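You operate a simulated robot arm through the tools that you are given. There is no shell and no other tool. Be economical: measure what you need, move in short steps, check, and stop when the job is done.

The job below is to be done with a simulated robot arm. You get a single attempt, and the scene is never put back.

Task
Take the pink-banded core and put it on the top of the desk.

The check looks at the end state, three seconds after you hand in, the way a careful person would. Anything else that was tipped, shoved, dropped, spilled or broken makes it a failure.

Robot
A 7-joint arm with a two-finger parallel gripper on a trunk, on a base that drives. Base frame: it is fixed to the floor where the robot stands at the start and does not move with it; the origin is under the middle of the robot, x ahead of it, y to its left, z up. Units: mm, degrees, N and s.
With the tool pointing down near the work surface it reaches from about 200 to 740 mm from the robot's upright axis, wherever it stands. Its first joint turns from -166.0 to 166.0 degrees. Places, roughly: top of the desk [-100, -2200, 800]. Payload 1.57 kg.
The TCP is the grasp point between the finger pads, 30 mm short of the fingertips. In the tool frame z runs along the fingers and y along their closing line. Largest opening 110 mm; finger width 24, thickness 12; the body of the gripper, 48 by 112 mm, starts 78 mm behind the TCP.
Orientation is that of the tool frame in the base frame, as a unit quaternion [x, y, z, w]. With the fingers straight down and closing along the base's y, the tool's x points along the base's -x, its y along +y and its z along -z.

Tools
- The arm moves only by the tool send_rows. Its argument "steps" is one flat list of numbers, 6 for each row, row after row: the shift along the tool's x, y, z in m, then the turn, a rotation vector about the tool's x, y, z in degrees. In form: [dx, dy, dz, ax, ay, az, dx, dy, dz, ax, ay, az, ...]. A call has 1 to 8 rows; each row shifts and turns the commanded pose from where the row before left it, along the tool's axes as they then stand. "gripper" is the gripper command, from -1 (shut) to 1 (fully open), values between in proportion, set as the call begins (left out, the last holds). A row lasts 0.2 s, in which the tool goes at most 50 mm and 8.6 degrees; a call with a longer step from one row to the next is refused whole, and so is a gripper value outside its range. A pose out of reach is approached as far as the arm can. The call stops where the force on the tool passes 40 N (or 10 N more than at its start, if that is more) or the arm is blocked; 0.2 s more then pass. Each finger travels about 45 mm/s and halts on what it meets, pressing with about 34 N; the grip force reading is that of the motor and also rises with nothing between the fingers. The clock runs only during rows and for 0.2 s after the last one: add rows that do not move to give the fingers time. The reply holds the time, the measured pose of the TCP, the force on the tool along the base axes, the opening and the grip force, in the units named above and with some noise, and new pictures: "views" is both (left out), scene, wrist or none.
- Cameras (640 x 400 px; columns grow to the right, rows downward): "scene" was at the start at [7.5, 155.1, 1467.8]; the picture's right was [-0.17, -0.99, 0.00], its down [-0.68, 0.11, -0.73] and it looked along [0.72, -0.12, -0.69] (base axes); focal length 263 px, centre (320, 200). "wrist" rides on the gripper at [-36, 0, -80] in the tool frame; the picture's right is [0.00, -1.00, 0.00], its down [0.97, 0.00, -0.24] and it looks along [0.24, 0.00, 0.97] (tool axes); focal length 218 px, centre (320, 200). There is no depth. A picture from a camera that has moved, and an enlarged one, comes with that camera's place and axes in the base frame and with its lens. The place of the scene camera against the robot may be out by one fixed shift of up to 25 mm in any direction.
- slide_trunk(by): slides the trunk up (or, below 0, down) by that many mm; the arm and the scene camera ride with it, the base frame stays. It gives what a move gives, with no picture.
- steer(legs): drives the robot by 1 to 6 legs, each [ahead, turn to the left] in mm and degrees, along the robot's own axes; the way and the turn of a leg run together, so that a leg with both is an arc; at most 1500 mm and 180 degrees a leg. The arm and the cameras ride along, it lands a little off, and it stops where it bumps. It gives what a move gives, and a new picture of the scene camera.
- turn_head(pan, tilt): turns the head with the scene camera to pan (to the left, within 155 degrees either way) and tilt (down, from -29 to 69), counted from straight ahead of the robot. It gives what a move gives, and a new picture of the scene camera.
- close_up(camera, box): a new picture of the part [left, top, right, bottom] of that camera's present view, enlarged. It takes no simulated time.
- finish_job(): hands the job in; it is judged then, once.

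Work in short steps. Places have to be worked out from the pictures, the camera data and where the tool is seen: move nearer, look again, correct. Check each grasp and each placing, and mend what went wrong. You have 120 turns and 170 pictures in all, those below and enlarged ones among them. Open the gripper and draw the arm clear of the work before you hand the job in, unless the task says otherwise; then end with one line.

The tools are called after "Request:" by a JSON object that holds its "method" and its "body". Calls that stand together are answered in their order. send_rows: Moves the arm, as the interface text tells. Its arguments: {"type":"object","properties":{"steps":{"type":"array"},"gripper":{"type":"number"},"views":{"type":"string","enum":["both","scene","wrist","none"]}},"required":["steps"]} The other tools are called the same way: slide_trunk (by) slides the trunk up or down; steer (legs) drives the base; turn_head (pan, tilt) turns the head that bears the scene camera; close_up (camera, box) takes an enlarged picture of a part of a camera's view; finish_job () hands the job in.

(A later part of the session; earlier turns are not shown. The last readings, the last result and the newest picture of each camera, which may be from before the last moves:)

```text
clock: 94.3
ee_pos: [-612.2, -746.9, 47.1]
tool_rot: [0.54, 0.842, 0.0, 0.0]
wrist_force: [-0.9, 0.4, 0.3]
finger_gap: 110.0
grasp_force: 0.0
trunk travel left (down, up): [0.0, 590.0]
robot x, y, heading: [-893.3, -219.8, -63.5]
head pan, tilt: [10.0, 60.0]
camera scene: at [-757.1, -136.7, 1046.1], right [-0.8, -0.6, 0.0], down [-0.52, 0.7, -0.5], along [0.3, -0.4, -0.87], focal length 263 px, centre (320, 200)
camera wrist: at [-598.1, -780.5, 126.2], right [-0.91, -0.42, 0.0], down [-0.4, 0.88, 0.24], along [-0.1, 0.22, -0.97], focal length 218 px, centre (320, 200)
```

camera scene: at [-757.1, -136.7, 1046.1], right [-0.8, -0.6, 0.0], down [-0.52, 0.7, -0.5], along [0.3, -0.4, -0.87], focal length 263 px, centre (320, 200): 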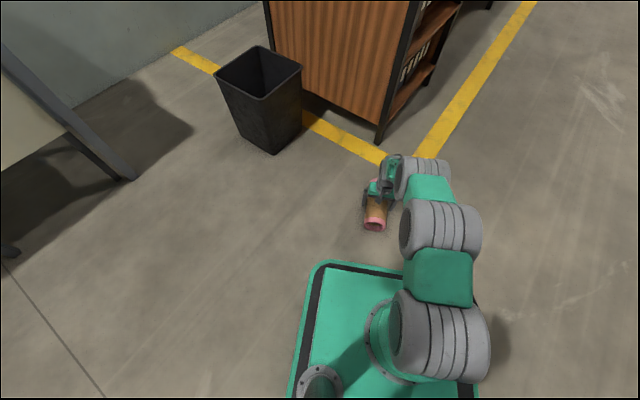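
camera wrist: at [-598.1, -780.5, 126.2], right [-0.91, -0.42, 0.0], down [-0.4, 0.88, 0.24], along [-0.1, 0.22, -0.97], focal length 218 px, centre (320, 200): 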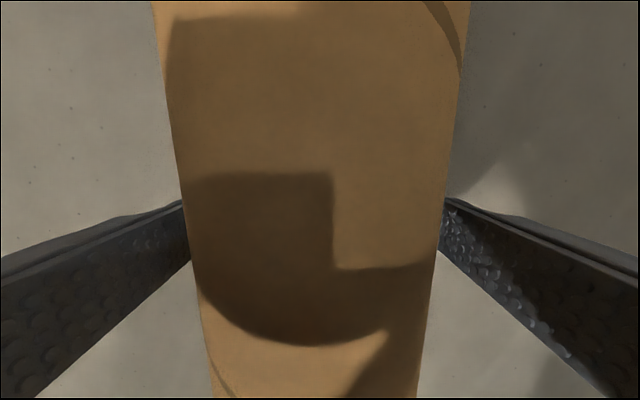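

The fingers straddle the core at mid-length. I close.

Request:
{"method": "send_rows", "body": {"steps": [0, 0, 0, 0, 0, 0, 0, 0, 0, 0, 0, 0, 0, 0, 0, 0, 0, 0, 0, 0, 0, 0, 0, 0, 0, 0, 0, 0, 0, 0], "gripper": -1, "views": "none"}}

Request:
{"method": "send_rows", "body": {"steps": [0, 0, -0.02, 0, 0, 0, 0, 0, -0.03, 0, 0, 0, 0, 0, -0.03, 0, 0, 0, 0, 0, 0, 0, 0, 0, 0, 0, 0, 0, 0, 0], "views": "both"}}

```text
clock: 95.5
ee_pos: [-613.3, -747.7, 46.0]
tool_rot: [0.54, 0.841, 0.0, 0.0]
wrist_force: [0.0, 0.3, -0.1]
finger_gap: 87.3
grasp_force: 34.1
trunk travel left (down, up): [0.0, 590.0]
robot x, y, heading: [-897.7, -219.1, -63.9]
head pan, tilt: [10.0, 60.0]
```

```text
clock: 96.7
ee_pos: [-612.7, -744.0, 128.9]
tool_rot: [0.54, 0.842, 0.001, -0.002]
wrist_force: [0.1, -0.4, -3.1]
finger_gap: 87.2
grasp_force: 34.3
trunk travel left (down, up): [0.0, 590.0]
robot x, y, heading: [-897.8, -221.7, -63.7]
head pan, tilt: [10.0, 60.0]
camera scene: at [-757.0, -136.8, 1046.1], right [-0.8, -0.6, 0.0], down [-0.52, 0.7, -0.5], along [0.3, -0.4, -0.87], focal length 263 px, centre (320, 200)
camera wrist: at [-597.9, -776.4, 208.9], right [-0.91, -0.42, 0.0], down [-0.4, 0.88, 0.24], along [-0.1, 0.22, -0.97], focal length 218 px, centre (320, 200)
```

scene: 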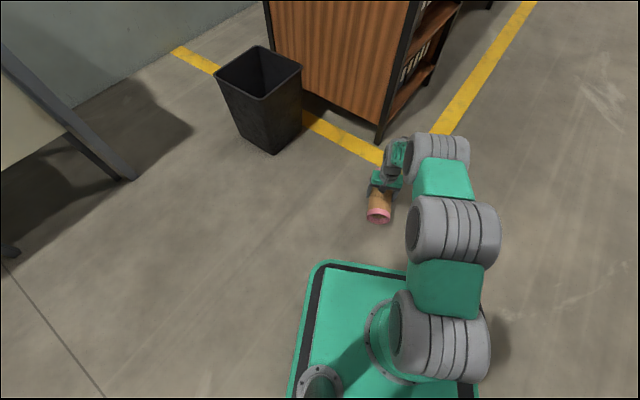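
wrist: 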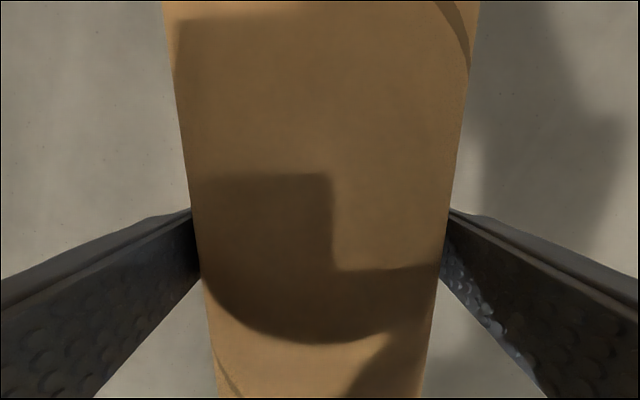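

Firmly held across the diameter (87 mm, 3 N). I raise the arm and the trunk before driving.

Request:
{"method": "send_rows", "body": {"steps": [0, 0, -0.04, 0, 0, 0, 0, 0, -0.045, 0, 0, 0, 0, 0, -0.045, 0, 0, 0, 0, 0, -0.045, 0, 0, 0, 0, 0, -0.045, 0, 0, 0, 0, 0, -0.045, 0, 0, 0, 0, 0, -0.045, 0, 0, 0, 0, 0, -0.03, 0, 0, 0], "views": "none"}}

Request:
{"method": "slide_trunk", "body": {"by": 390}}

Request:
{"method": "slide_trunk", "body": {"by": 190}}

Request:
{"method": "steer", "body": {"legs": [[0, -13], [0, -13]]}}

```text
clock: 98.5
ee_pos: [-609.2, -746.6, 469.6]
tool_rot: [0.54, 0.841, 0.0, 0.0]
wrist_force: [-0.1, 0.5, -3.2]
finger_gap: 87.1
grasp_force: 33.9
trunk travel left (down, up): [0.0, 590.0]
robot x, y, heading: [-898.1, -217.4, -63.6]
head pan, tilt: [10.0, 60.0]
```

```text
clock: 102.3
ee_pos: [-609.8, -746.5, 859.2]
tool_rot: [0.54, 0.841, 0.0, -0.001]
wrist_force: [-0.7, 0.3, -2.7]
finger_gap: 87.2
grasp_force: 34.2
trunk travel left (down, up): [-390.0, 200.0]
robot x, y, heading: [-895.1, -221.4, -63.6]
head pan, tilt: [10.0, 60.0]
```

```text
clock: 104.3
ee_pos: [-608.4, -746.3, 1049.5]
tool_rot: [0.54, 0.842, 0.0, -0.001]
wrist_force: [-0.4, 0.4, -2.0]
finger_gap: 87.1
grasp_force: 33.8
trunk travel left (down, up): [-580.0, 10.0]
robot x, y, heading: [-895.3, -220.6, -63.2]
head pan, tilt: [10.0, 60.0]
```

```text
clock: 106.4
ee_pos: [-873.8, -818.9, 1050.9]
tool_rot: [0.718, 0.696, 0.0, -0.001]
wrist_force: [-0.1, 0.0, -3.3]
finger_gap: 87.0
grasp_force: 33.9
trunk travel left (down, up): [-580.0, 10.0]
robot x, y, heading: [-891.7, -218.2, -90.0]
head pan, tilt: [10.0, 60.0]
camera scene: at [-742.5, -211.4, 1626.1], right [-0.98, -0.18, 0.0], down [-0.15, 0.85, -0.5], along [0.09, -0.49, -0.87], focal length 263 px, centre (320, 200)
```

scene: 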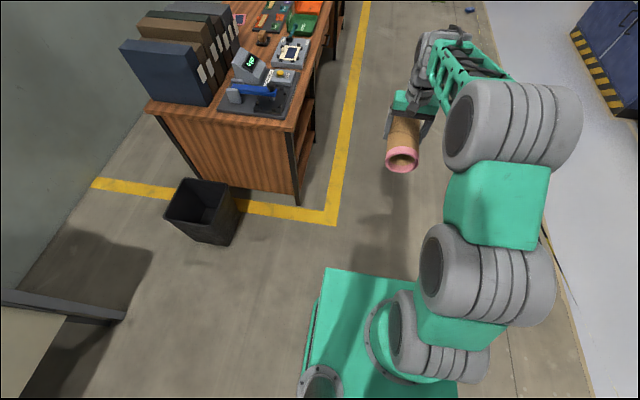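

Held steady through the turn. I drive along the desk's side and raise the arm a bit more.

Request:
{"method": "send_rows", "body": {"steps": [0, 0, -0.04, 0, 0, 0, 0, 0, -0.04, 0, 0, 0, 0, 0, -0.03, 0, 0, 0], "views": "none"}}

Request:
{"method": "steer", "body": {"legs": [[990, 0], [990, 0]]}}

```text
clock: 107.2
ee_pos: [-872.8, -815.2, 1158.1]
tool_rot: [0.718, 0.696, 0.0, 0.0]
wrist_force: [-0.7, 0.0, -2.5]
finger_gap: 87.2
grasp_force: 33.8
trunk travel left (down, up): [-580.0, 10.0]
robot x, y, heading: [-892.9, -223.2, -89.6]
head pan, tilt: [10.0, 60.0]
```

```text
clock: 117.0
ee_pos: [-903.1, -2793.4, 1157.7]
tool_rot: [0.728, 0.686, 0.001, -0.001]
wrist_force: [0.0, -0.2, -2.5]
finger_gap: 86.9
grasp_force: 34.7
trunk travel left (down, up): [-580.0, 10.0]
robot x, y, heading: [-911.5, -2197.3, -91.3]
head pan, tilt: [10.0, 60.0]
camera scene: at [-758.5, -2191.4, 1626.1], right [-0.99, -0.15, 0.0], down [-0.13, 0.86, -0.5], along [0.08, -0.49, -0.87], focal length 263 px, centre (320, 200)
```

scene: 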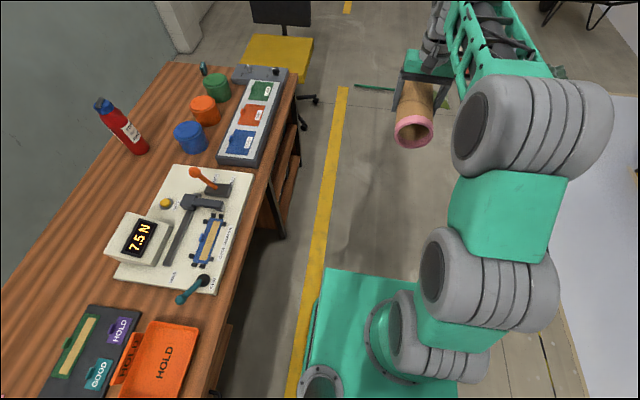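

At (-911, -2197). I turn left to face the desk with the core at z≈1158, well clear, and look.

Request:
{"method": "steer", "body": {"legs": [[0, 45], [0, 46.3]]}}

Request:
{"method": "turn_head", "body": {"pan": 8, "tilt": 45}}

```text
clock: 121.7
ee_pos: [-315.2, -2161.9, 1157.4]
tool_rot: [0.006, 1.0, 0.001, -0.001]
wrist_force: [-0.6, 0.3, -2.2]
finger_gap: 86.9
grasp_force: 33.5
trunk travel left (down, up): [-580.0, 10.0]
robot x, y, heading: [-911.7, -2195.3, 1.3]
head pan, tilt: [10.0, 60.0]
camera scene: at [-922.4, -2014.9, 1626.1], right [0.2, -0.98, 0.0], down [-0.85, -0.17, -0.5], along [0.49, 0.1, -0.87], focal length 263 px, centre (320, 200)
```

scene: 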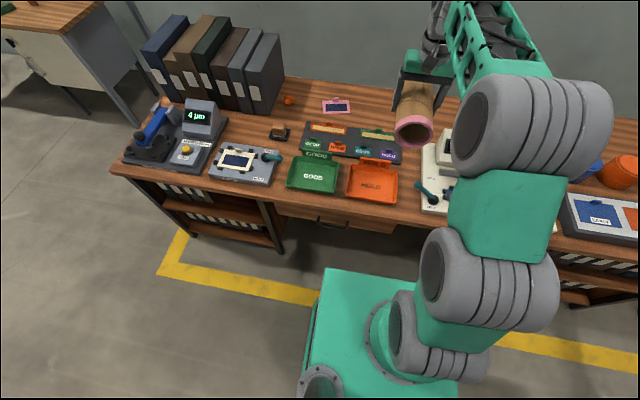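

```text
clock: 122.4
ee_pos: [-315.1, -2162.4, 1158.2]
tool_rot: [0.006, 1.0, -0.001, -0.001]
wrist_force: [-0.4, 0.5, -2.3]
finger_gap: 87.4
grasp_force: 33.6
trunk travel left (down, up): [-580.0, 10.0]
robot x, y, heading: [-912.9, -2193.4, 1.4]
head pan, tilt: [8.0, 45.0]
camera scene: at [-907.5, -2015.2, 1645.5], right [0.16, -0.99, 0.0], down [-0.7, -0.11, -0.71], along [0.7, 0.11, -0.71], focal length 263 px, centre (320, 200)
```

scene: 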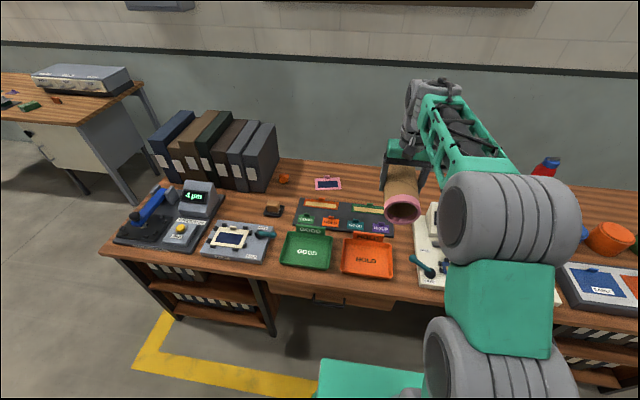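

Target: core at about (45, -2150), clear of the dark panel (edge x≈-71), pink tag and machine. I move forward 140 mm, then pitch the tool to horizontal so the core stands upright.

Request:
{"method": "steer", "body": {"legs": [[140, 0]]}}

Request:
{"method": "send_rows", "body": {"steps": [0, 0, 0, 0, -8.2, 0, 0, 0, 0, 0, -8.2, 0, 0, 0, 0, 0, -8.2, 0, 0, 0, 0, 0, -8.2, 0], "views": "scene"}}

```text
clock: 123.8
ee_pos: [-174.4, -2159.6, 1155.9]
tool_rot: [0.007, 1.0, 0.0, -0.001]
wrist_force: [0.2, 0.0, -2.2]
finger_gap: 87.0
grasp_force: 34.6
trunk travel left (down, up): [-580.0, 10.0]
robot x, y, heading: [-769.0, -2191.7, 0.9]
head pan, tilt: [8.0, 45.0]
camera scene: at [-765.2, -2012.1, 1645.5], right [0.16, -0.99, 0.0], down [-0.7, -0.11, -0.71], along [0.7, 0.11, -0.71], focal length 263 px, centre (320, 200)
```

scene: 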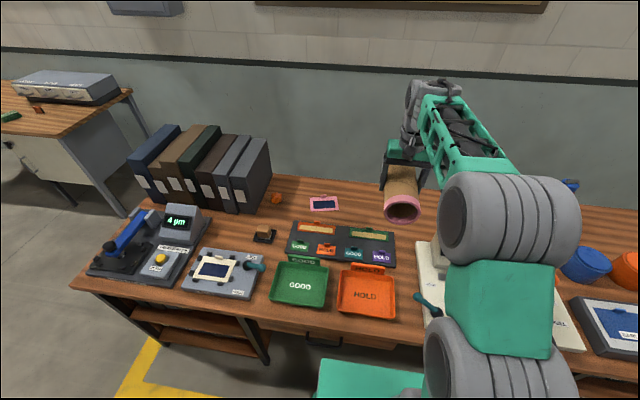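

```text
clock: 124.8
ee_pos: [-173.9, -2160.0, 1157.6]
tool_rot: [0.005, 0.959, -0.001, 0.282]
wrist_force: [-0.2, 0.7, -2.4]
finger_gap: 87.2
grasp_force: 33.9
trunk travel left (down, up): [-580.0, 10.0]
robot x, y, heading: [-771.3, -2190.0, 1.3]
head pan, tilt: [8.0, 45.0]
camera scene: at [-766.9, -2012.2, 1645.6], right [0.16, -0.99, 0.0], down [-0.7, -0.11, -0.71], along [0.7, 0.11, -0.71], focal length 263 px, centre (320, 200)
```

scene: 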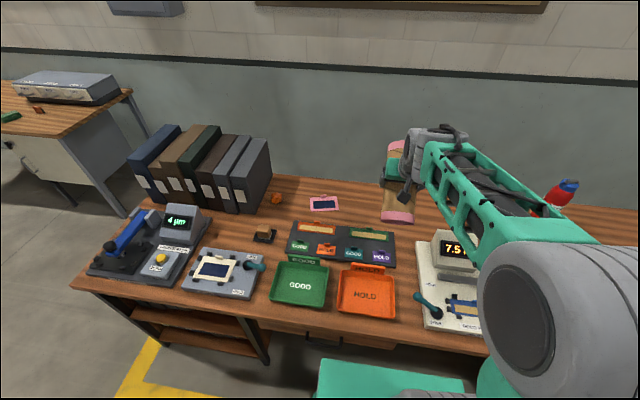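

The pitching goes the right way and the core holds. I finish the pitch to 90°.

Request:
{"method": "send_rows", "body": {"steps": [0, 0, 0, 0, -8.2, 0, 0, 0, 0, 0, -8.2, 0, 0, 0, 0, 0, -8.2, 0, 0, 0, 0, 0, -8.2, 0, 0, 0, 0, 0, -8.2, 0, 0, 0, 0, 0, -8.2, 0, 0, 0, 0, 0, -8.0, 0, 0, 0, 0, 0, 0, 0], "views": "both"}}

```text
clock: 126.6
ee_pos: [-174.3, -2159.3, 1157.2]
tool_rot: [0.005, 0.708, -0.005, 0.706]
wrist_force: [0.1, -0.1, -2.5]
finger_gap: 87.3
grasp_force: 34.3
trunk travel left (down, up): [-580.0, 10.0]
robot x, y, heading: [-770.3, -2194.6, 1.3]
head pan, tilt: [8.0, 45.0]
camera scene: at [-766.3, -2012.2, 1645.6], right [0.16, -0.99, 0.0], down [-0.7, -0.11, -0.71], along [0.7, 0.11, -0.71], focal length 263 px, centre (320, 200)
camera wrist: at [-254.8, -2158.7, 1193.8], right [-0.01, -1.0, 0.0], down [-0.24, 0.0, -0.97], along [0.97, -0.01, -0.24], focal length 218 px, centre (320, 200)
```

scene: 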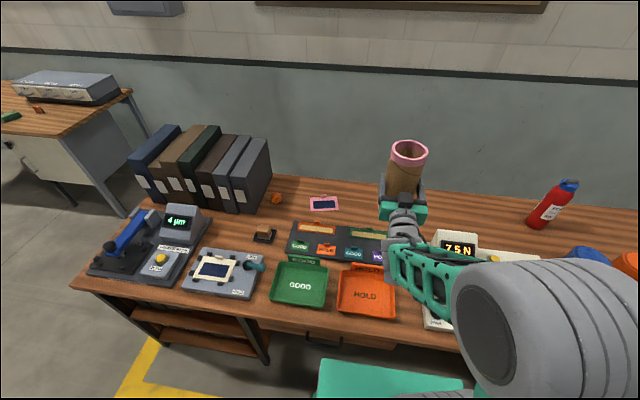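
wrist: 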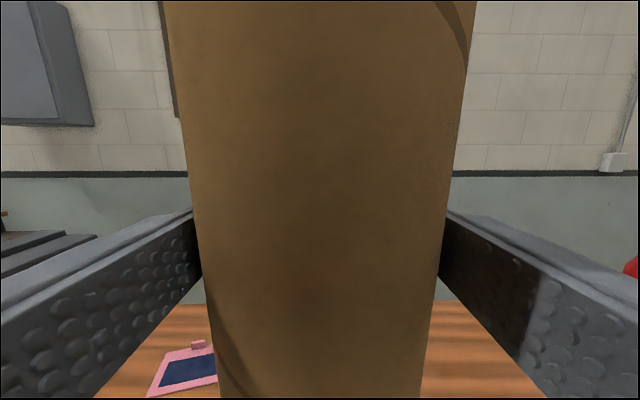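

The core is upright. I extend forward at this height to above the target.

Request:
{"method": "send_rows", "body": {"steps": [0, 0.002, 0.036, 0, 0, 0, 0, 0.002, 0.036, 0, 0, 0, 0, 0.002, 0.036, 0, 0, 0, 0, 0.002, 0.036, 0, 0, 0, 0, 0.001, 0.036, 0, 0, 0, 0, 0, 0.036, 0, 0, 0, 0, 0, 0, 0, 0, 0], "views": "both"}}

```text
clock: 128.2
ee_pos: [45.2, -2152.9, 1156.7]
tool_rot: [0.006, 0.708, -0.006, 0.706]
wrist_force: [0.3, -0.4, -2.7]
finger_gap: 87.3
grasp_force: 34.1
trunk travel left (down, up): [-580.0, 10.0]
robot x, y, heading: [-767.6, -2190.7, 1.2]
head pan, tilt: [8.0, 45.0]
camera scene: at [-766.3, -2012.1, 1645.6], right [0.16, -0.99, 0.0], down [-0.7, -0.11, -0.71], along [0.7, 0.11, -0.71], focal length 263 px, centre (320, 200)
camera wrist: at [-35.9, -2152.4, 1194.9], right [-0.01, -1.0, 0.0], down [-0.24, 0.0, -0.97], along [0.97, -0.01, -0.24], focal length 218 px, centre (320, 200)
```

scene: 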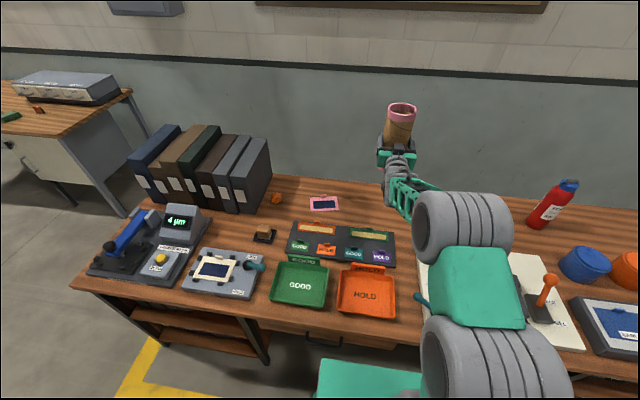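
wrist: 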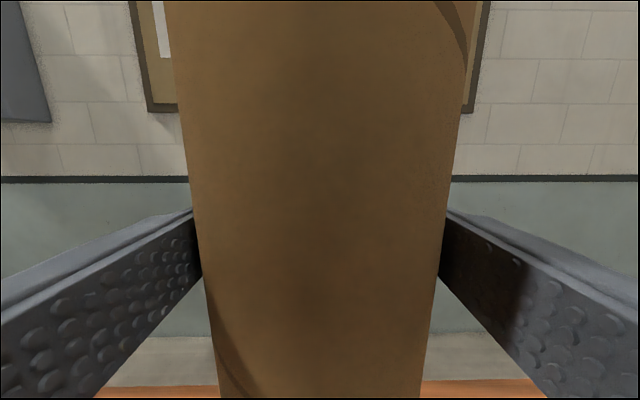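

The core hangs above the target spot. Desk's back edge is at x≈248, so there is room. I lower with the arm to about 30 mm above the surface.

Request:
{"method": "send_rows", "body": {"steps": [0.04, 0, 0, 0, 0, 0, 0.04, 0, 0, 0, 0, 0, 0.04, 0, 0, 0, 0, 0, 0.03, 0, 0, 0, 0, 0, 0, 0, 0, 0, 0, 0], "views": "both"}}

Request:
{"method": "close_up", "body": {"camera": "scene", "box": [280, 90, 536, 250]}}

```text
clock: 129.4
ee_pos: [43.6, -2151.7, 1006.4]
tool_rot: [0.005, 0.707, -0.005, 0.707]
wrist_force: [-0.3, -0.2, -1.4]
finger_gap: 87.3
grasp_force: 34.1
trunk travel left (down, up): [-580.0, 10.0]
robot x, y, heading: [-773.9, -2192.2, 1.5]
head pan, tilt: [8.0, 45.0]
camera scene: at [-766.2, -2012.1, 1645.6], right [0.16, -0.99, 0.0], down [-0.7, -0.11, -0.71], along [0.7, 0.11, -0.71], focal length 263 px, centre (320, 200)
camera wrist: at [-37.2, -2151.1, 1043.6], right [-0.01, -1.0, 0.0], down [-0.24, 0.0, -0.97], along [0.97, -0.01, -0.24], focal length 218 px, centre (320, 200)
```

scene: 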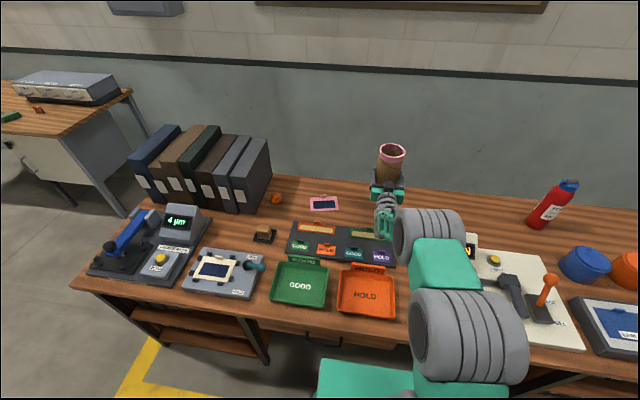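
wrist: 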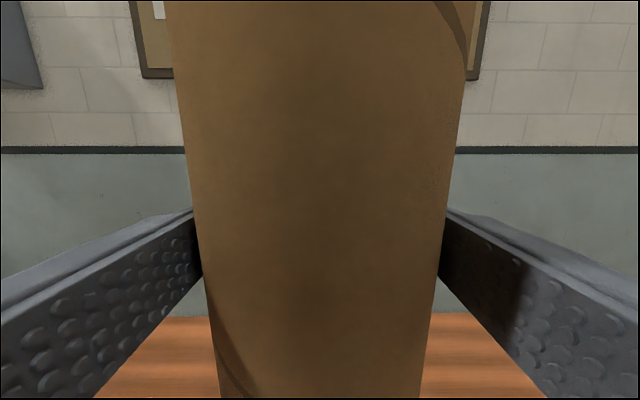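

```text
2.50 times, centred on (408, 170) of scene
camera zoom: at [-766.2, -2012.1, 1645.6], right [0.16, -0.99, 0.0], down [-0.7, -0.11, -0.71], along [0.7, 0.11, -0.71], focal length 658 px, centre (100, 275)
```

zoom: 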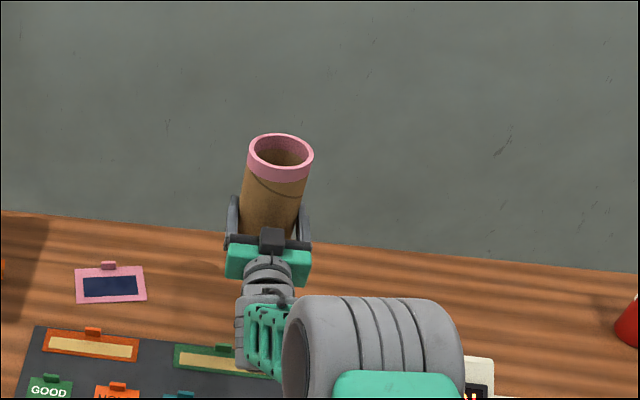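

Elbow and forearm stay well above the clutter. I lower further, to about 25 mm above contact.

Request:
{"method": "send_rows", "body": {"steps": [0.03, 0, 0, 0, 0, 0, 0.03, 0, 0, 0, 0, 0, 0.015, 0, 0, 0, 0, 0, 0, 0, 0, 0, 0, 0], "views": "both"}}

Request:
{"method": "close_up", "body": {"camera": "scene", "box": [280, 130, 504, 270]}}

```text
clock: 130.4
ee_pos: [43.4, -2150.1, 931.7]
tool_rot: [0.004, 0.708, -0.005, 0.706]
wrist_force: [0.9, 1.4, -2.5]
finger_gap: 87.3
grasp_force: 34.2
trunk travel left (down, up): [-580.0, 10.0]
robot x, y, heading: [-772.3, -2194.7, 1.1]
head pan, tilt: [8.0, 45.0]
camera scene: at [-766.2, -2012.1, 1645.6], right [0.16, -0.99, 0.0], down [-0.7, -0.11, -0.71], along [0.7, 0.11, -0.71], focal length 263 px, centre (320, 200)
camera wrist: at [-37.6, -2150.3, 968.3], right [-0.01, -1.0, 0.0], down [-0.24, 0.0, -0.97], along [0.97, -0.01, -0.24], focal length 218 px, centre (320, 200)
```

scene: 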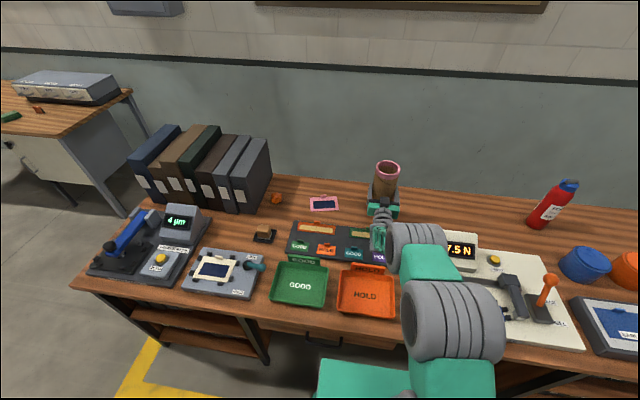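
wrist: 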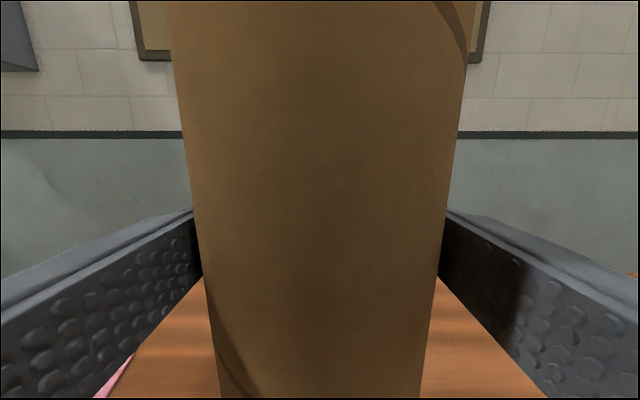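

```text
2.86 times, centred on (392, 200) of scene
camera zoom: at [-766.2, -2012.1, 1645.6], right [0.16, -0.99, 0.0], down [-0.7, -0.11, -0.71], along [0.7, 0.11, -0.71], focal length 752 px, centre (114, 200)
```

zoom: 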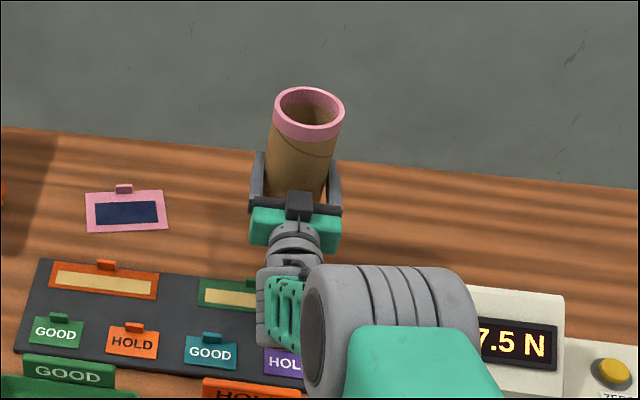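

About 25 mm to go. I lower in small steps, watching the vertical force.

Request:
{"method": "send_rows", "body": {"steps": [0.006, 0, 0, 0, 0, 0, 0.006, 0, 0, 0, 0, 0, 0.006, 0, 0, 0, 0, 0, 0, 0, 0, 0, 0, 0], "views": "wrist"}}

Request:
{"method": "send_rows", "body": {"steps": [0.003, 0, 0, 0, 0, 0, 0, 0, 0, 0, 0, 0], "views": "none"}}

```text
clock: 131.4
ee_pos: [42.3, -2153.7, 913.6]
tool_rot: [0.005, 0.708, -0.005, 0.707]
wrist_force: [0.1, 0.5, -2.7]
finger_gap: 87.1
grasp_force: 34.2
trunk travel left (down, up): [-580.0, 10.0]
robot x, y, heading: [-767.4, -2190.5, 1.4]
head pan, tilt: [8.0, 45.0]
camera wrist: at [-38.4, -2152.7, 950.8], right [-0.01, -1.0, 0.0], down [-0.24, 0.0, -0.97], along [0.97, -0.01, -0.24], focal length 218 px, centre (320, 200)
```

wrist: 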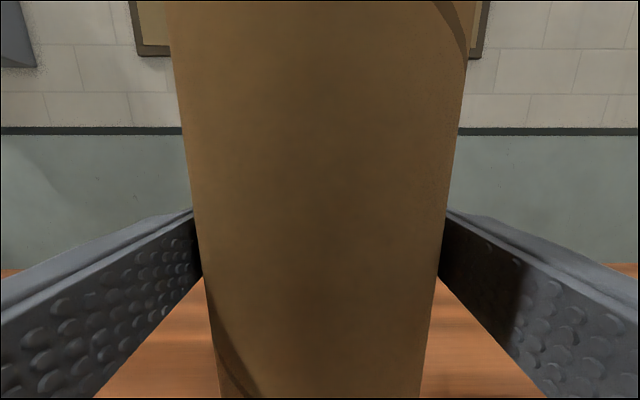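

```text
clock: 132.0
ee_pos: [41.7, -2152.7, 910.9]
tool_rot: [0.005, 0.708, -0.005, 0.706]
wrist_force: [-0.2, -0.1, -2.3]
finger_gap: 87.1
grasp_force: 34.2
trunk travel left (down, up): [-580.0, 10.0]
robot x, y, heading: [-769.1, -2191.5, 1.0]
head pan, tilt: [8.0, 45.0]
```

Request:
{"method": "send_rows", "body": {"steps": [0.003, 0, 0, 0, 0, 0, 0, 0, 0, 0, 0, 0], "views": "none"}}

Request:
{"method": "send_rows", "body": {"steps": [0.002, 0, 0, 0, 0, 0, 0, 0, 0, 0, 0, 0], "views": "none"}}

Request:
{"method": "send_rows", "body": {"steps": [0.002, 0, 0, 0, 0, 0, 0, 0, 0, 0, 0, 0], "views": "none"}}

```text
clock: 132.6
ee_pos: [41.7, -2153.0, 907.1]
tool_rot: [0.004, 0.707, -0.005, 0.707]
wrist_force: [0.2, 0.1, -1.8]
finger_gap: 87.3
grasp_force: 34.3
trunk travel left (down, up): [-580.0, 10.0]
robot x, y, heading: [-769.7, -2189.7, 1.3]
head pan, tilt: [8.0, 45.0]
```

```text
clock: 133.2
ee_pos: [41.9, -2152.8, 906.9]
tool_rot: [0.005, 0.708, -0.005, 0.706]
wrist_force: [0.4, 0.4, -2.6]
finger_gap: 87.3
grasp_force: 34.3
trunk travel left (down, up): [-580.0, 10.0]
robot x, y, heading: [-768.9, -2191.4, 1.0]
head pan, tilt: [8.0, 45.0]
```

```text
clock: 133.8
ee_pos: [42.2, -2153.5, 902.6]
tool_rot: [0.005, 0.708, -0.005, 0.706]
wrist_force: [0.2, 0.9, -2.4]
finger_gap: 87.3
grasp_force: 34.3
trunk travel left (down, up): [-580.0, 10.0]
robot x, y, heading: [-770.0, -2192.1, 1.1]
head pan, tilt: [8.0, 45.0]
```

No contact yet (still about -2.4 N). I keep stepping 2 mm at a time.

Request:
{"method": "send_rows", "body": {"steps": [0.002, 0, 0, 0, 0, 0, 0, 0, 0, 0, 0, 0], "views": "none"}}

Request:
{"method": "send_rows", "body": {"steps": [0.002, 0, 0, 0, 0, 0, 0, 0, 0, 0, 0, 0], "views": "none"}}

Request:
{"method": "close_up", "body": {"camera": "scene", "box": [330, 140, 458, 260]}}

```text
clock: 134.4
ee_pos: [40.8, -2153.3, 901.2]
tool_rot: [0.006, 0.708, -0.006, 0.706]
wrist_force: [0.4, -0.3, -2.7]
finger_gap: 87.3
grasp_force: 33.7
trunk travel left (down, up): [-580.0, 10.0]
robot x, y, heading: [-768.7, -2195.8, 1.1]
head pan, tilt: [8.0, 45.0]
```

```text
clock: 135.0
ee_pos: [41.3, -2153.0, 899.2]
tool_rot: [0.005, 0.708, -0.005, 0.706]
wrist_force: [0.7, 1.1, -2.5]
finger_gap: 87.4
grasp_force: 33.7
trunk travel left (down, up): [-580.0, 10.0]
robot x, y, heading: [-766.1, -2190.8, 1.4]
head pan, tilt: [8.0, 45.0]
```

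```text
3.33 times, centred on (394, 200) of scene
camera zoom: at [-766.2, -2012.1, 1645.6], right [0.16, -0.99, 0.0], down [-0.7, -0.11, -0.71], along [0.7, 0.11, -0.71], focal length 877 px, centre (73, 200)
```

zoom: 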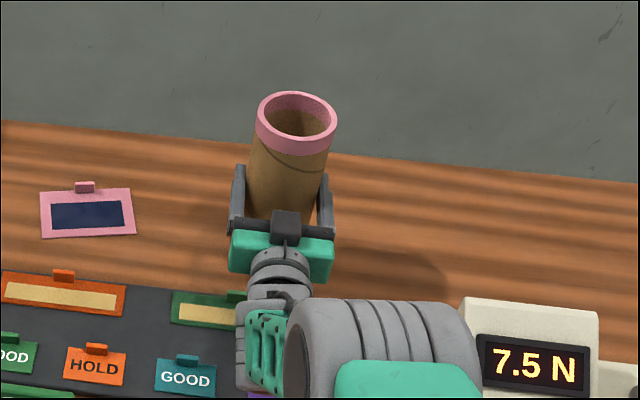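

Request:
{"method": "send_rows", "body": {"steps": [0.002, 0, 0, 0, 0, 0, 0, 0, 0, 0, 0, 0], "views": "none"}}

Request:
{"method": "send_rows", "body": {"steps": [0.002, 0, 0, 0, 0, 0, 0, 0, 0, 0, 0, 0], "views": "none"}}

Request:
{"method": "send_rows", "body": {"steps": [0.002, 0, 0, 0, 0, 0, 0, 0, 0, 0, 0, 0], "views": "none"}}

```text
clock: 135.6
ee_pos: [41.4, -2152.9, 898.1]
tool_rot: [0.005, 0.707, -0.005, 0.707]
wrist_force: [-0.2, -0.9, -2.8]
finger_gap: 87.0
grasp_force: 34.5
trunk travel left (down, up): [-580.0, 10.0]
robot x, y, heading: [-769.8, -2193.2, 1.3]
head pan, tilt: [8.0, 45.0]
```

```text
clock: 136.2
ee_pos: [41.9, -2153.3, 895.5]
tool_rot: [0.006, 0.708, -0.006, 0.706]
wrist_force: [-0.4, 0.3, -2.0]
finger_gap: 87.5
grasp_force: 33.9
trunk travel left (down, up): [-580.0, 10.0]
robot x, y, heading: [-767.8, -2191.1, 1.3]
head pan, tilt: [8.0, 45.0]
```

```text
clock: 136.8
ee_pos: [41.9, -2153.6, 894.3]
tool_rot: [0.005, 0.707, -0.005, 0.707]
wrist_force: [-0.1, -0.1, -2.9]
finger_gap: 87.1
grasp_force: 34.1
trunk travel left (down, up): [-580.0, 10.0]
robot x, y, heading: [-769.9, -2191.4, 1.0]
head pan, tilt: [8.0, 45.0]
```

Still hanging; the desk may be a little lower than 800. I continue in small steps.

Request:
{"method": "send_rows", "body": {"steps": [0.003, 0, 0, 0, 0, 0, 0, 0, 0, 0, 0, 0], "views": "none"}}

Request:
{"method": "send_rows", "body": {"steps": [0.003, 0, 0, 0, 0, 0, 0, 0, 0, 0, 0, 0], "views": "none"}}

Request:
{"method": "send_rows", "body": {"steps": [0.003, 0, 0, 0, 0, 0, 0, 0, 0, 0, 0, 0], "views": "both"}}

```text
clock: 137.4
ee_pos: [41.1, -2154.0, 891.3]
tool_rot: [0.004, 0.708, -0.005, 0.706]
wrist_force: [-0.6, 0.1, -3.1]
finger_gap: 87.2
grasp_force: 33.9
trunk travel left (down, up): [-580.0, 10.0]
robot x, y, heading: [-767.2, -2192.4, 1.3]
head pan, tilt: [8.0, 45.0]
```

```text
clock: 138.0
ee_pos: [41.9, -2153.7, 887.0]
tool_rot: [0.004, 0.708, -0.004, 0.706]
wrist_force: [0.0, -0.1, -1.6]
finger_gap: 87.2
grasp_force: 33.8
trunk travel left (down, up): [-580.0, 10.0]
robot x, y, heading: [-770.9, -2190.8, 1.1]
head pan, tilt: [8.0, 45.0]
```

```text
clock: 138.6
ee_pos: [41.0, -2152.9, 885.0]
tool_rot: [0.004, 0.707, -0.004, 0.707]
wrist_force: [0.2, -0.1, -3.3]
finger_gap: 87.1
grasp_force: 34.0
trunk travel left (down, up): [-580.0, 10.0]
robot x, y, heading: [-769.5, -2191.1, 1.2]
head pan, tilt: [8.0, 45.0]
camera scene: at [-766.2, -2012.1, 1645.6], right [0.16, -0.99, 0.0], down [-0.7, -0.11, -0.71], along [0.7, 0.11, -0.71], focal length 263 px, centre (320, 200)
camera wrist: at [-39.9, -2152.2, 922.0], right [-0.01, -1.0, 0.0], down [-0.24, 0.0, -0.97], along [0.97, -0.01, -0.24], focal length 218 px, centre (320, 200)
```

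scene: 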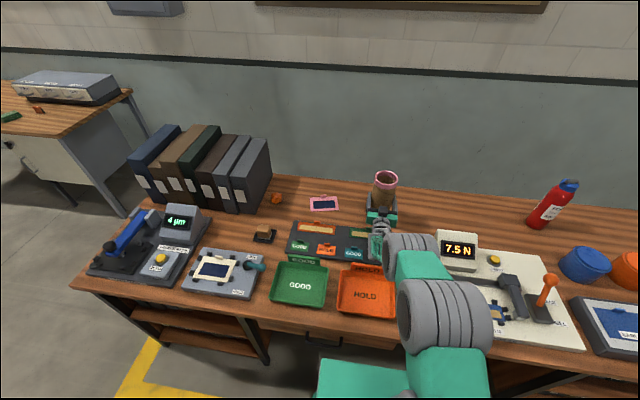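
wrist: 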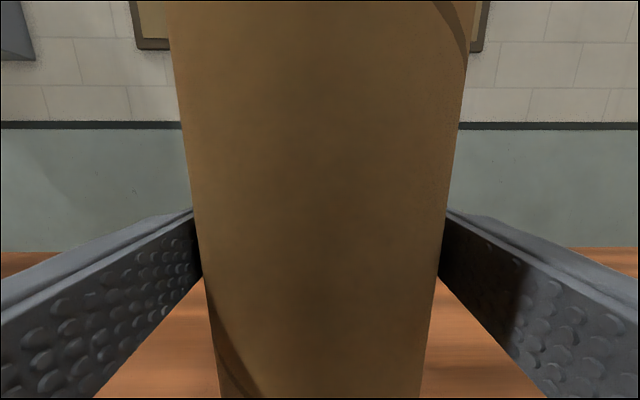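

Back-edge parallax in the wrist views suggests the desk top is near z≈772, so contact should come at TCP ≈ 876. I continue.

Request:
{"method": "send_rows", "body": {"steps": [0.003, 0, 0, 0, 0, 0, 0, 0, 0, 0, 0, 0], "views": "none"}}

Request:
{"method": "send_rows", "body": {"steps": [0.003, 0, 0, 0, 0, 0, 0, 0, 0, 0, 0, 0], "views": "none"}}

Request:
{"method": "send_rows", "body": {"steps": [0.002, 0, 0, 0, 0, 0, 0, 0, 0, 0, 0, 0], "views": "none"}}

Request:
{"method": "close_up", "body": {"camera": "scene", "box": [330, 150, 458, 270]}}

```text
clock: 139.2
ee_pos: [41.0, -2152.1, 882.5]
tool_rot: [0.005, 0.708, -0.006, 0.707]
wrist_force: [-0.3, -0.1, -1.9]
finger_gap: 87.2
grasp_force: 34.5
trunk travel left (down, up): [-580.0, 10.0]
robot x, y, heading: [-771.0, -2193.5, 0.9]
head pan, tilt: [8.0, 45.0]
```

```text
clock: 139.8
ee_pos: [40.7, -2154.3, 878.5]
tool_rot: [0.005, 0.708, -0.005, 0.707]
wrist_force: [0.4, -0.7, -2.0]
finger_gap: 87.0
grasp_force: 33.7
trunk travel left (down, up): [-580.0, 10.0]
robot x, y, heading: [-769.7, -2189.8, 1.1]
head pan, tilt: [8.0, 45.0]
```

```text
clock: 140.4
ee_pos: [41.9, -2153.2, 876.9]
tool_rot: [0.005, 0.708, -0.005, 0.707]
wrist_force: [0.5, 0.3, -3.0]
finger_gap: 87.3
grasp_force: 34.1
trunk travel left (down, up): [-580.0, 10.0]
robot x, y, heading: [-770.9, -2192.6, 1.2]
head pan, tilt: [8.0, 45.0]
```

```text
3.33 times, centred on (394, 210) of scene
camera zoom: at [-766.2, -2012.1, 1645.6], right [0.16, -0.99, 0.0], down [-0.7, -0.11, -0.71], along [0.7, 0.11, -0.71], focal length 877 px, centre (73, 167)
```

zoom: 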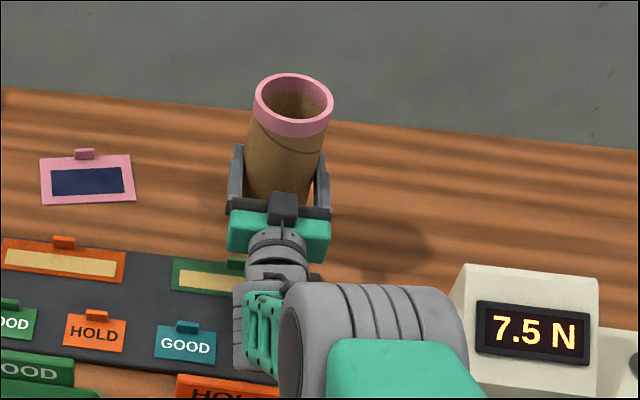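

Request:
{"method": "send_rows", "body": {"steps": [0.002, 0, 0, 0, 0, 0, 0, 0, 0, 0, 0, 0], "views": "none"}}

Request:
{"method": "send_rows", "body": {"steps": [0.002, 0, 0, 0, 0, 0, 0, 0, 0, 0, 0, 0], "views": "none"}}

Request:
{"method": "send_rows", "body": {"steps": [0.002, 0, 0, 0, 0, 0, 0, 0, 0, 0, 0, 0], "views": "none"}}

Request:
{"method": "send_rows", "body": {"steps": [0.002, 0, 0, 0, 0, 0, 0, 0, 0, 0, 0, 0], "views": "wrist"}}

```text
clock: 141.0
ee_pos: [41.2, -2152.9, 873.6]
tool_rot: [0.005, 0.708, -0.005, 0.706]
wrist_force: [0.4, 0.2, -3.0]
finger_gap: 87.3
grasp_force: 34.0
trunk travel left (down, up): [-580.0, 10.0]
robot x, y, heading: [-769.2, -2191.6, 1.2]
head pan, tilt: [8.0, 45.0]
```

```text
clock: 141.6
ee_pos: [41.1, -2154.3, 873.6]
tool_rot: [0.004, 0.708, -0.004, 0.706]
wrist_force: [-0.3, 0.0, -2.6]
finger_gap: 87.6
grasp_force: 33.9
trunk travel left (down, up): [-580.0, 10.0]
robot x, y, heading: [-769.7, -2190.4, 1.1]
head pan, tilt: [8.0, 45.0]
```

```text
clock: 142.2
ee_pos: [41.1, -2154.0, 872.1]
tool_rot: [0.005, 0.707, -0.005, 0.707]
wrist_force: [-0.5, -0.2, -2.7]
finger_gap: 87.3
grasp_force: 33.9
trunk travel left (down, up): [-580.0, 10.0]
robot x, y, heading: [-767.9, -2190.2, 1.2]
head pan, tilt: [8.0, 45.0]
```

```text
clock: 142.8
ee_pos: [43.3, -2154.4, 869.2]
tool_rot: [0.005, 0.708, -0.005, 0.706]
wrist_force: [-0.5, -0.3, -2.2]
finger_gap: 87.2
grasp_force: 33.8
trunk travel left (down, up): [-580.0, 10.0]
robot x, y, heading: [-769.2, -2191.8, 1.2]
head pan, tilt: [8.0, 45.0]
camera wrist: at [-37.6, -2153.6, 906.7], right [-0.01, -1.0, 0.0], down [-0.24, 0.0, -0.97], along [0.97, -0.01, -0.24], focal length 218 px, centre (320, 200)
```

wrist: 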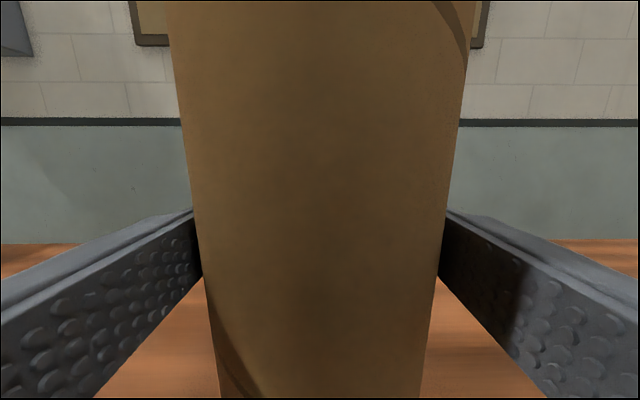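

Wrist parallax now points to a surface near 762–768. I keep on.

Request:
{"method": "send_rows", "body": {"steps": [0.002, 0, 0, 0, 0, 0, 0, 0, 0, 0, 0, 0], "views": "none"}}

Request:
{"method": "send_rows", "body": {"steps": [0.002, 0, 0, 0, 0, 0, 0, 0, 0, 0, 0, 0], "views": "none"}}

Request:
{"method": "send_rows", "body": {"steps": [0.002, 0, 0, 0, 0, 0, 0, 0, 0, 0, 0, 0], "views": "none"}}

Request:
{"method": "send_rows", "body": {"steps": [0.002, 0, 0, 0, 0, 0, 0, 0, 0, 0, 0, 0], "views": "scene"}}

Request:
{"method": "close_up", "body": {"camera": "scene", "box": [340, 160, 452, 260]}}

```text
clock: 143.4
ee_pos: [43.1, -2155.8, 867.3]
tool_rot: [0.004, 0.707, -0.004, 0.707]
wrist_force: [0.0, -1.9, 2.1]
finger_gap: 87.3
grasp_force: 33.8
trunk travel left (down, up): [-580.0, 10.0]
robot x, y, heading: [-769.3, -2192.3, 1.3]
head pan, tilt: [8.0, 45.0]
```

```text
clock: 144.0
ee_pos: [43.6, -2153.9, 869.0]
tool_rot: [0.005, 0.705, -0.005, 0.709]
wrist_force: [2.2, -2.8, 13.1]
finger_gap: 87.1
grasp_force: 33.8
trunk travel left (down, up): [-580.0, 10.0]
robot x, y, heading: [-770.9, -2193.7, 0.9]
head pan, tilt: [8.0, 45.0]
```

```text
clock: 144.6
ee_pos: [42.9, -2154.6, 868.0]
tool_rot: [0.006, 0.705, -0.005, 0.709]
wrist_force: [7.0, -4.1, 26.3]
finger_gap: 87.4
grasp_force: 33.8
trunk travel left (down, up): [-580.0, 10.0]
robot x, y, heading: [-772.5, -2190.0, 1.2]
head pan, tilt: [8.0, 45.0]
```

```text
clock: 145.1
ee_pos: [43.8, -2153.3, 869.3]
tool_rot: [0.005, 0.703, -0.004, 0.711]
wrist_force: [-7.8, -1.2, 15.1]
finger_gap: 87.1
grasp_force: 33.7
trunk travel left (down, up): [-580.0, 10.0]
robot x, y, heading: [-770.7, -2196.5, 1.2]
head pan, tilt: [8.0, 45.0]
stopped in row 2: the force on the tool passed its limit (the readings are from after the stop); the commanded pose is now the measured one
camera scene: at [-768.8, -2012.3, 1645.3], right [0.16, -0.99, 0.0], down [-0.7, -0.11, -0.71], along [0.7, 0.11, -0.71], focal length 263 px, centre (320, 200)
```

scene: 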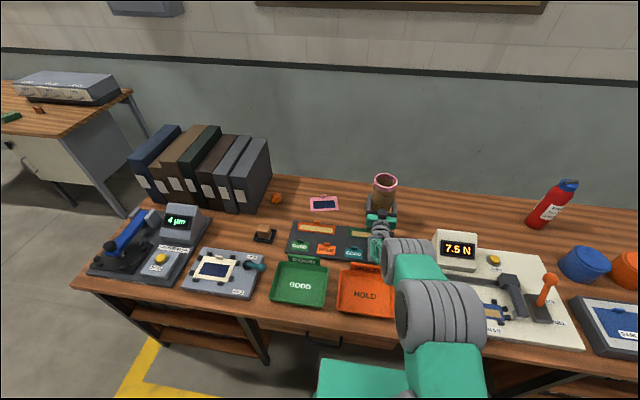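

```text
4.00 times, centred on (396, 210) of scene
camera zoom: at [-768.8, -2012.3, 1645.3], right [0.16, -0.99, 0.0], down [-0.7, -0.11, -0.71], along [0.7, 0.11, -0.71], focal length 1052 px, centre (16, 160)
```

zoom: 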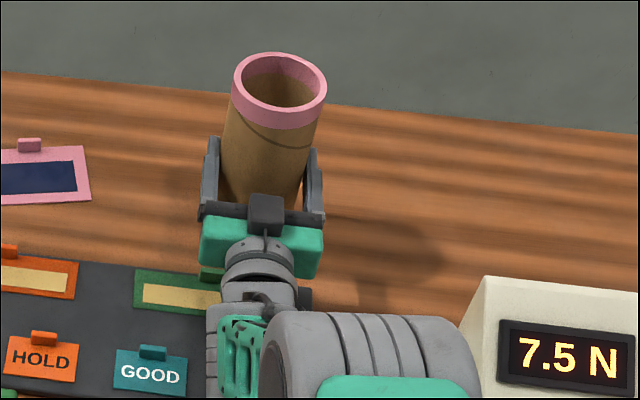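

Contact: the tool pushes up ~15–26 N at TCP 868, so the core stands on the desk (surface ≈ 765). I relieve 1 mm and open slowly.

Request:
{"method": "send_rows", "body": {"steps": [-0.001, 0, 0, 0, 0, 0, 0, 0, 0, 0, 0, 0], "views": "none"}}

Request:
{"method": "send_rows", "body": {"steps": [0, 0, 0, 0, 0, 0, 0, 0, 0, 0, 0, 0, 0, 0, 0, 0, 0, 0], "gripper": 0.75, "views": "wrist"}}

Request:
{"method": "send_rows", "body": {"steps": [0, 0, 0, 0, 0, 0, 0, 0, 0, 0, 0, 0, 0, 0, 0, 0, 0, 0], "gripper": 1, "views": "both"}}

```text
clock: 145.7
ee_pos: [42.6, -2154.3, 868.8]
tool_rot: [0.005, 0.704, -0.004, 0.71]
wrist_force: [-2.9, -0.9, 13.3]
finger_gap: 87.6
grasp_force: 33.9
trunk travel left (down, up): [-580.0, 10.0]
robot x, y, heading: [-770.1, -2192.8, 1.3]
head pan, tilt: [8.0, 45.0]
```

```text
clock: 146.5
ee_pos: [44.5, -2153.7, 868.9]
tool_rot: [0.006, 0.704, -0.005, 0.71]
wrist_force: [0.5, -1.5, 12.8]
finger_gap: 96.1
grasp_force: 0.2
trunk travel left (down, up): [-580.0, 10.0]
robot x, y, heading: [-768.2, -2190.9, 1.3]
head pan, tilt: [8.0, 45.0]
camera wrist: at [-37.0, -2153.3, 905.1], right [-0.01, -1.0, 0.0], down [-0.23, 0.0, -0.97], along [0.97, -0.01, -0.23], focal length 218 px, centre (320, 200)
```

wrist: 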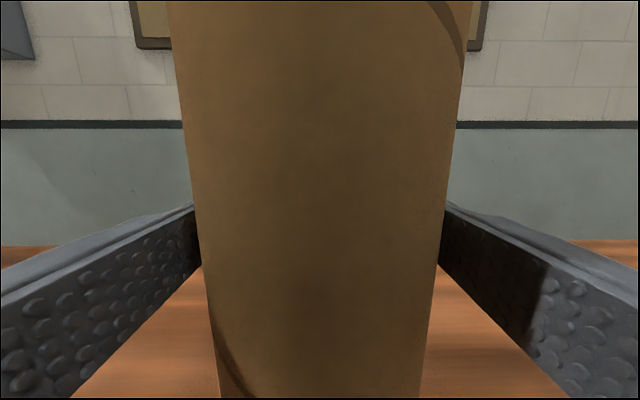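

```text
clock: 147.3
ee_pos: [44.9, -2154.2, 868.4]
tool_rot: [0.005, 0.704, -0.005, 0.71]
wrist_force: [1.4, -1.8, 16.7]
finger_gap: 109.9
grasp_force: 0.1
trunk travel left (down, up): [-580.0, 10.0]
robot x, y, heading: [-766.8, -2191.4, 1.2]
head pan, tilt: [8.0, 45.0]
camera scene: at [-767.8, -2012.5, 1645.7], right [0.16, -0.99, 0.0], down [-0.7, -0.11, -0.71], along [0.7, 0.11, -0.71], focal length 263 px, centre (320, 200)
camera wrist: at [-37.0, -2153.3, 905.1], right [-0.01, -1.0, 0.0], down [-0.23, 0.0, -0.97], along [0.97, -0.01, -0.23], focal length 218 px, centre (320, 200)
```

scene: 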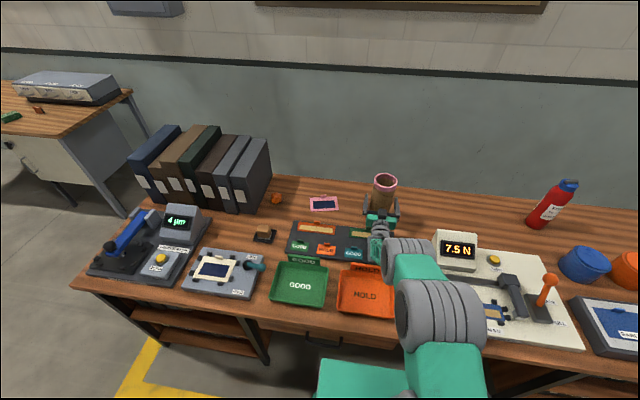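
wrist: 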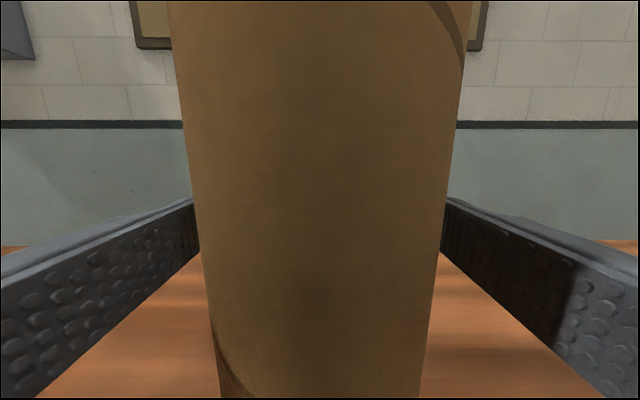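

The grip is open, yet ~15 N upward remains, so the hand is likely resting on something under it (the panel). With the fingers clear of the core, I rise straight up a little and check.

Request:
{"method": "send_rows", "body": {"steps": [-0.004, 0, 0, 0, 0, 0, -0.006, 0, 0, 0, 0, 0, -0.01, 0, 0, 0, 0, 0, 0, 0, 0, 0, 0, 0], "views": "both"}}

Request:
{"method": "close_up", "body": {"camera": "scene", "box": [320, 150, 480, 270]}}

```text
clock: 148.3
ee_pos: [42.3, -2155.2, 888.5]
tool_rot: [0.005, 0.705, -0.004, 0.709]
wrist_force: [-0.6, -0.6, 0.0]
finger_gap: 110.1
grasp_force: 0.1
trunk travel left (down, up): [-580.0, 10.0]
robot x, y, heading: [-765.8, -2193.8, 1.3]
head pan, tilt: [8.0, 45.0]
camera scene: at [-766.6, -2012.2, 1645.6], right [0.16, -0.99, 0.0], down [-0.7, -0.11, -0.71], along [0.7, 0.11, -0.71], focal length 263 px, centre (320, 200)
camera wrist: at [-38.1, -2153.2, 925.0], right [-0.01, -1.0, 0.0], down [-0.23, 0.0, -0.97], along [0.97, -0.01, -0.23], focal length 218 px, centre (320, 200)
```

scene: 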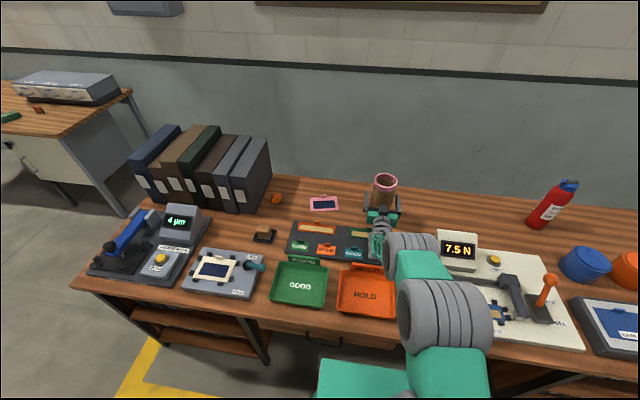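
wrist: 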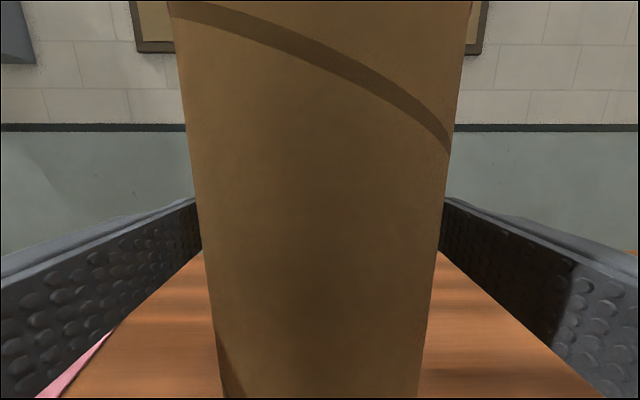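

```text
3.33 times, centred on (400, 210) of scene
camera zoom: at [-766.6, -2012.2, 1645.6], right [0.16, -0.99, 0.0], down [-0.7, -0.11, -0.71], along [0.7, 0.11, -0.71], focal length 877 px, centre (53, 167)
```

zoom: 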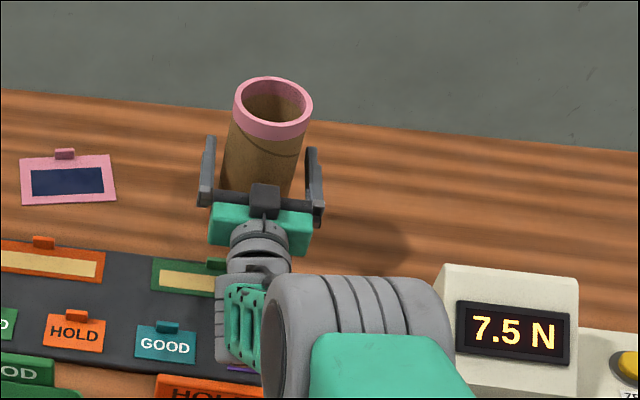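

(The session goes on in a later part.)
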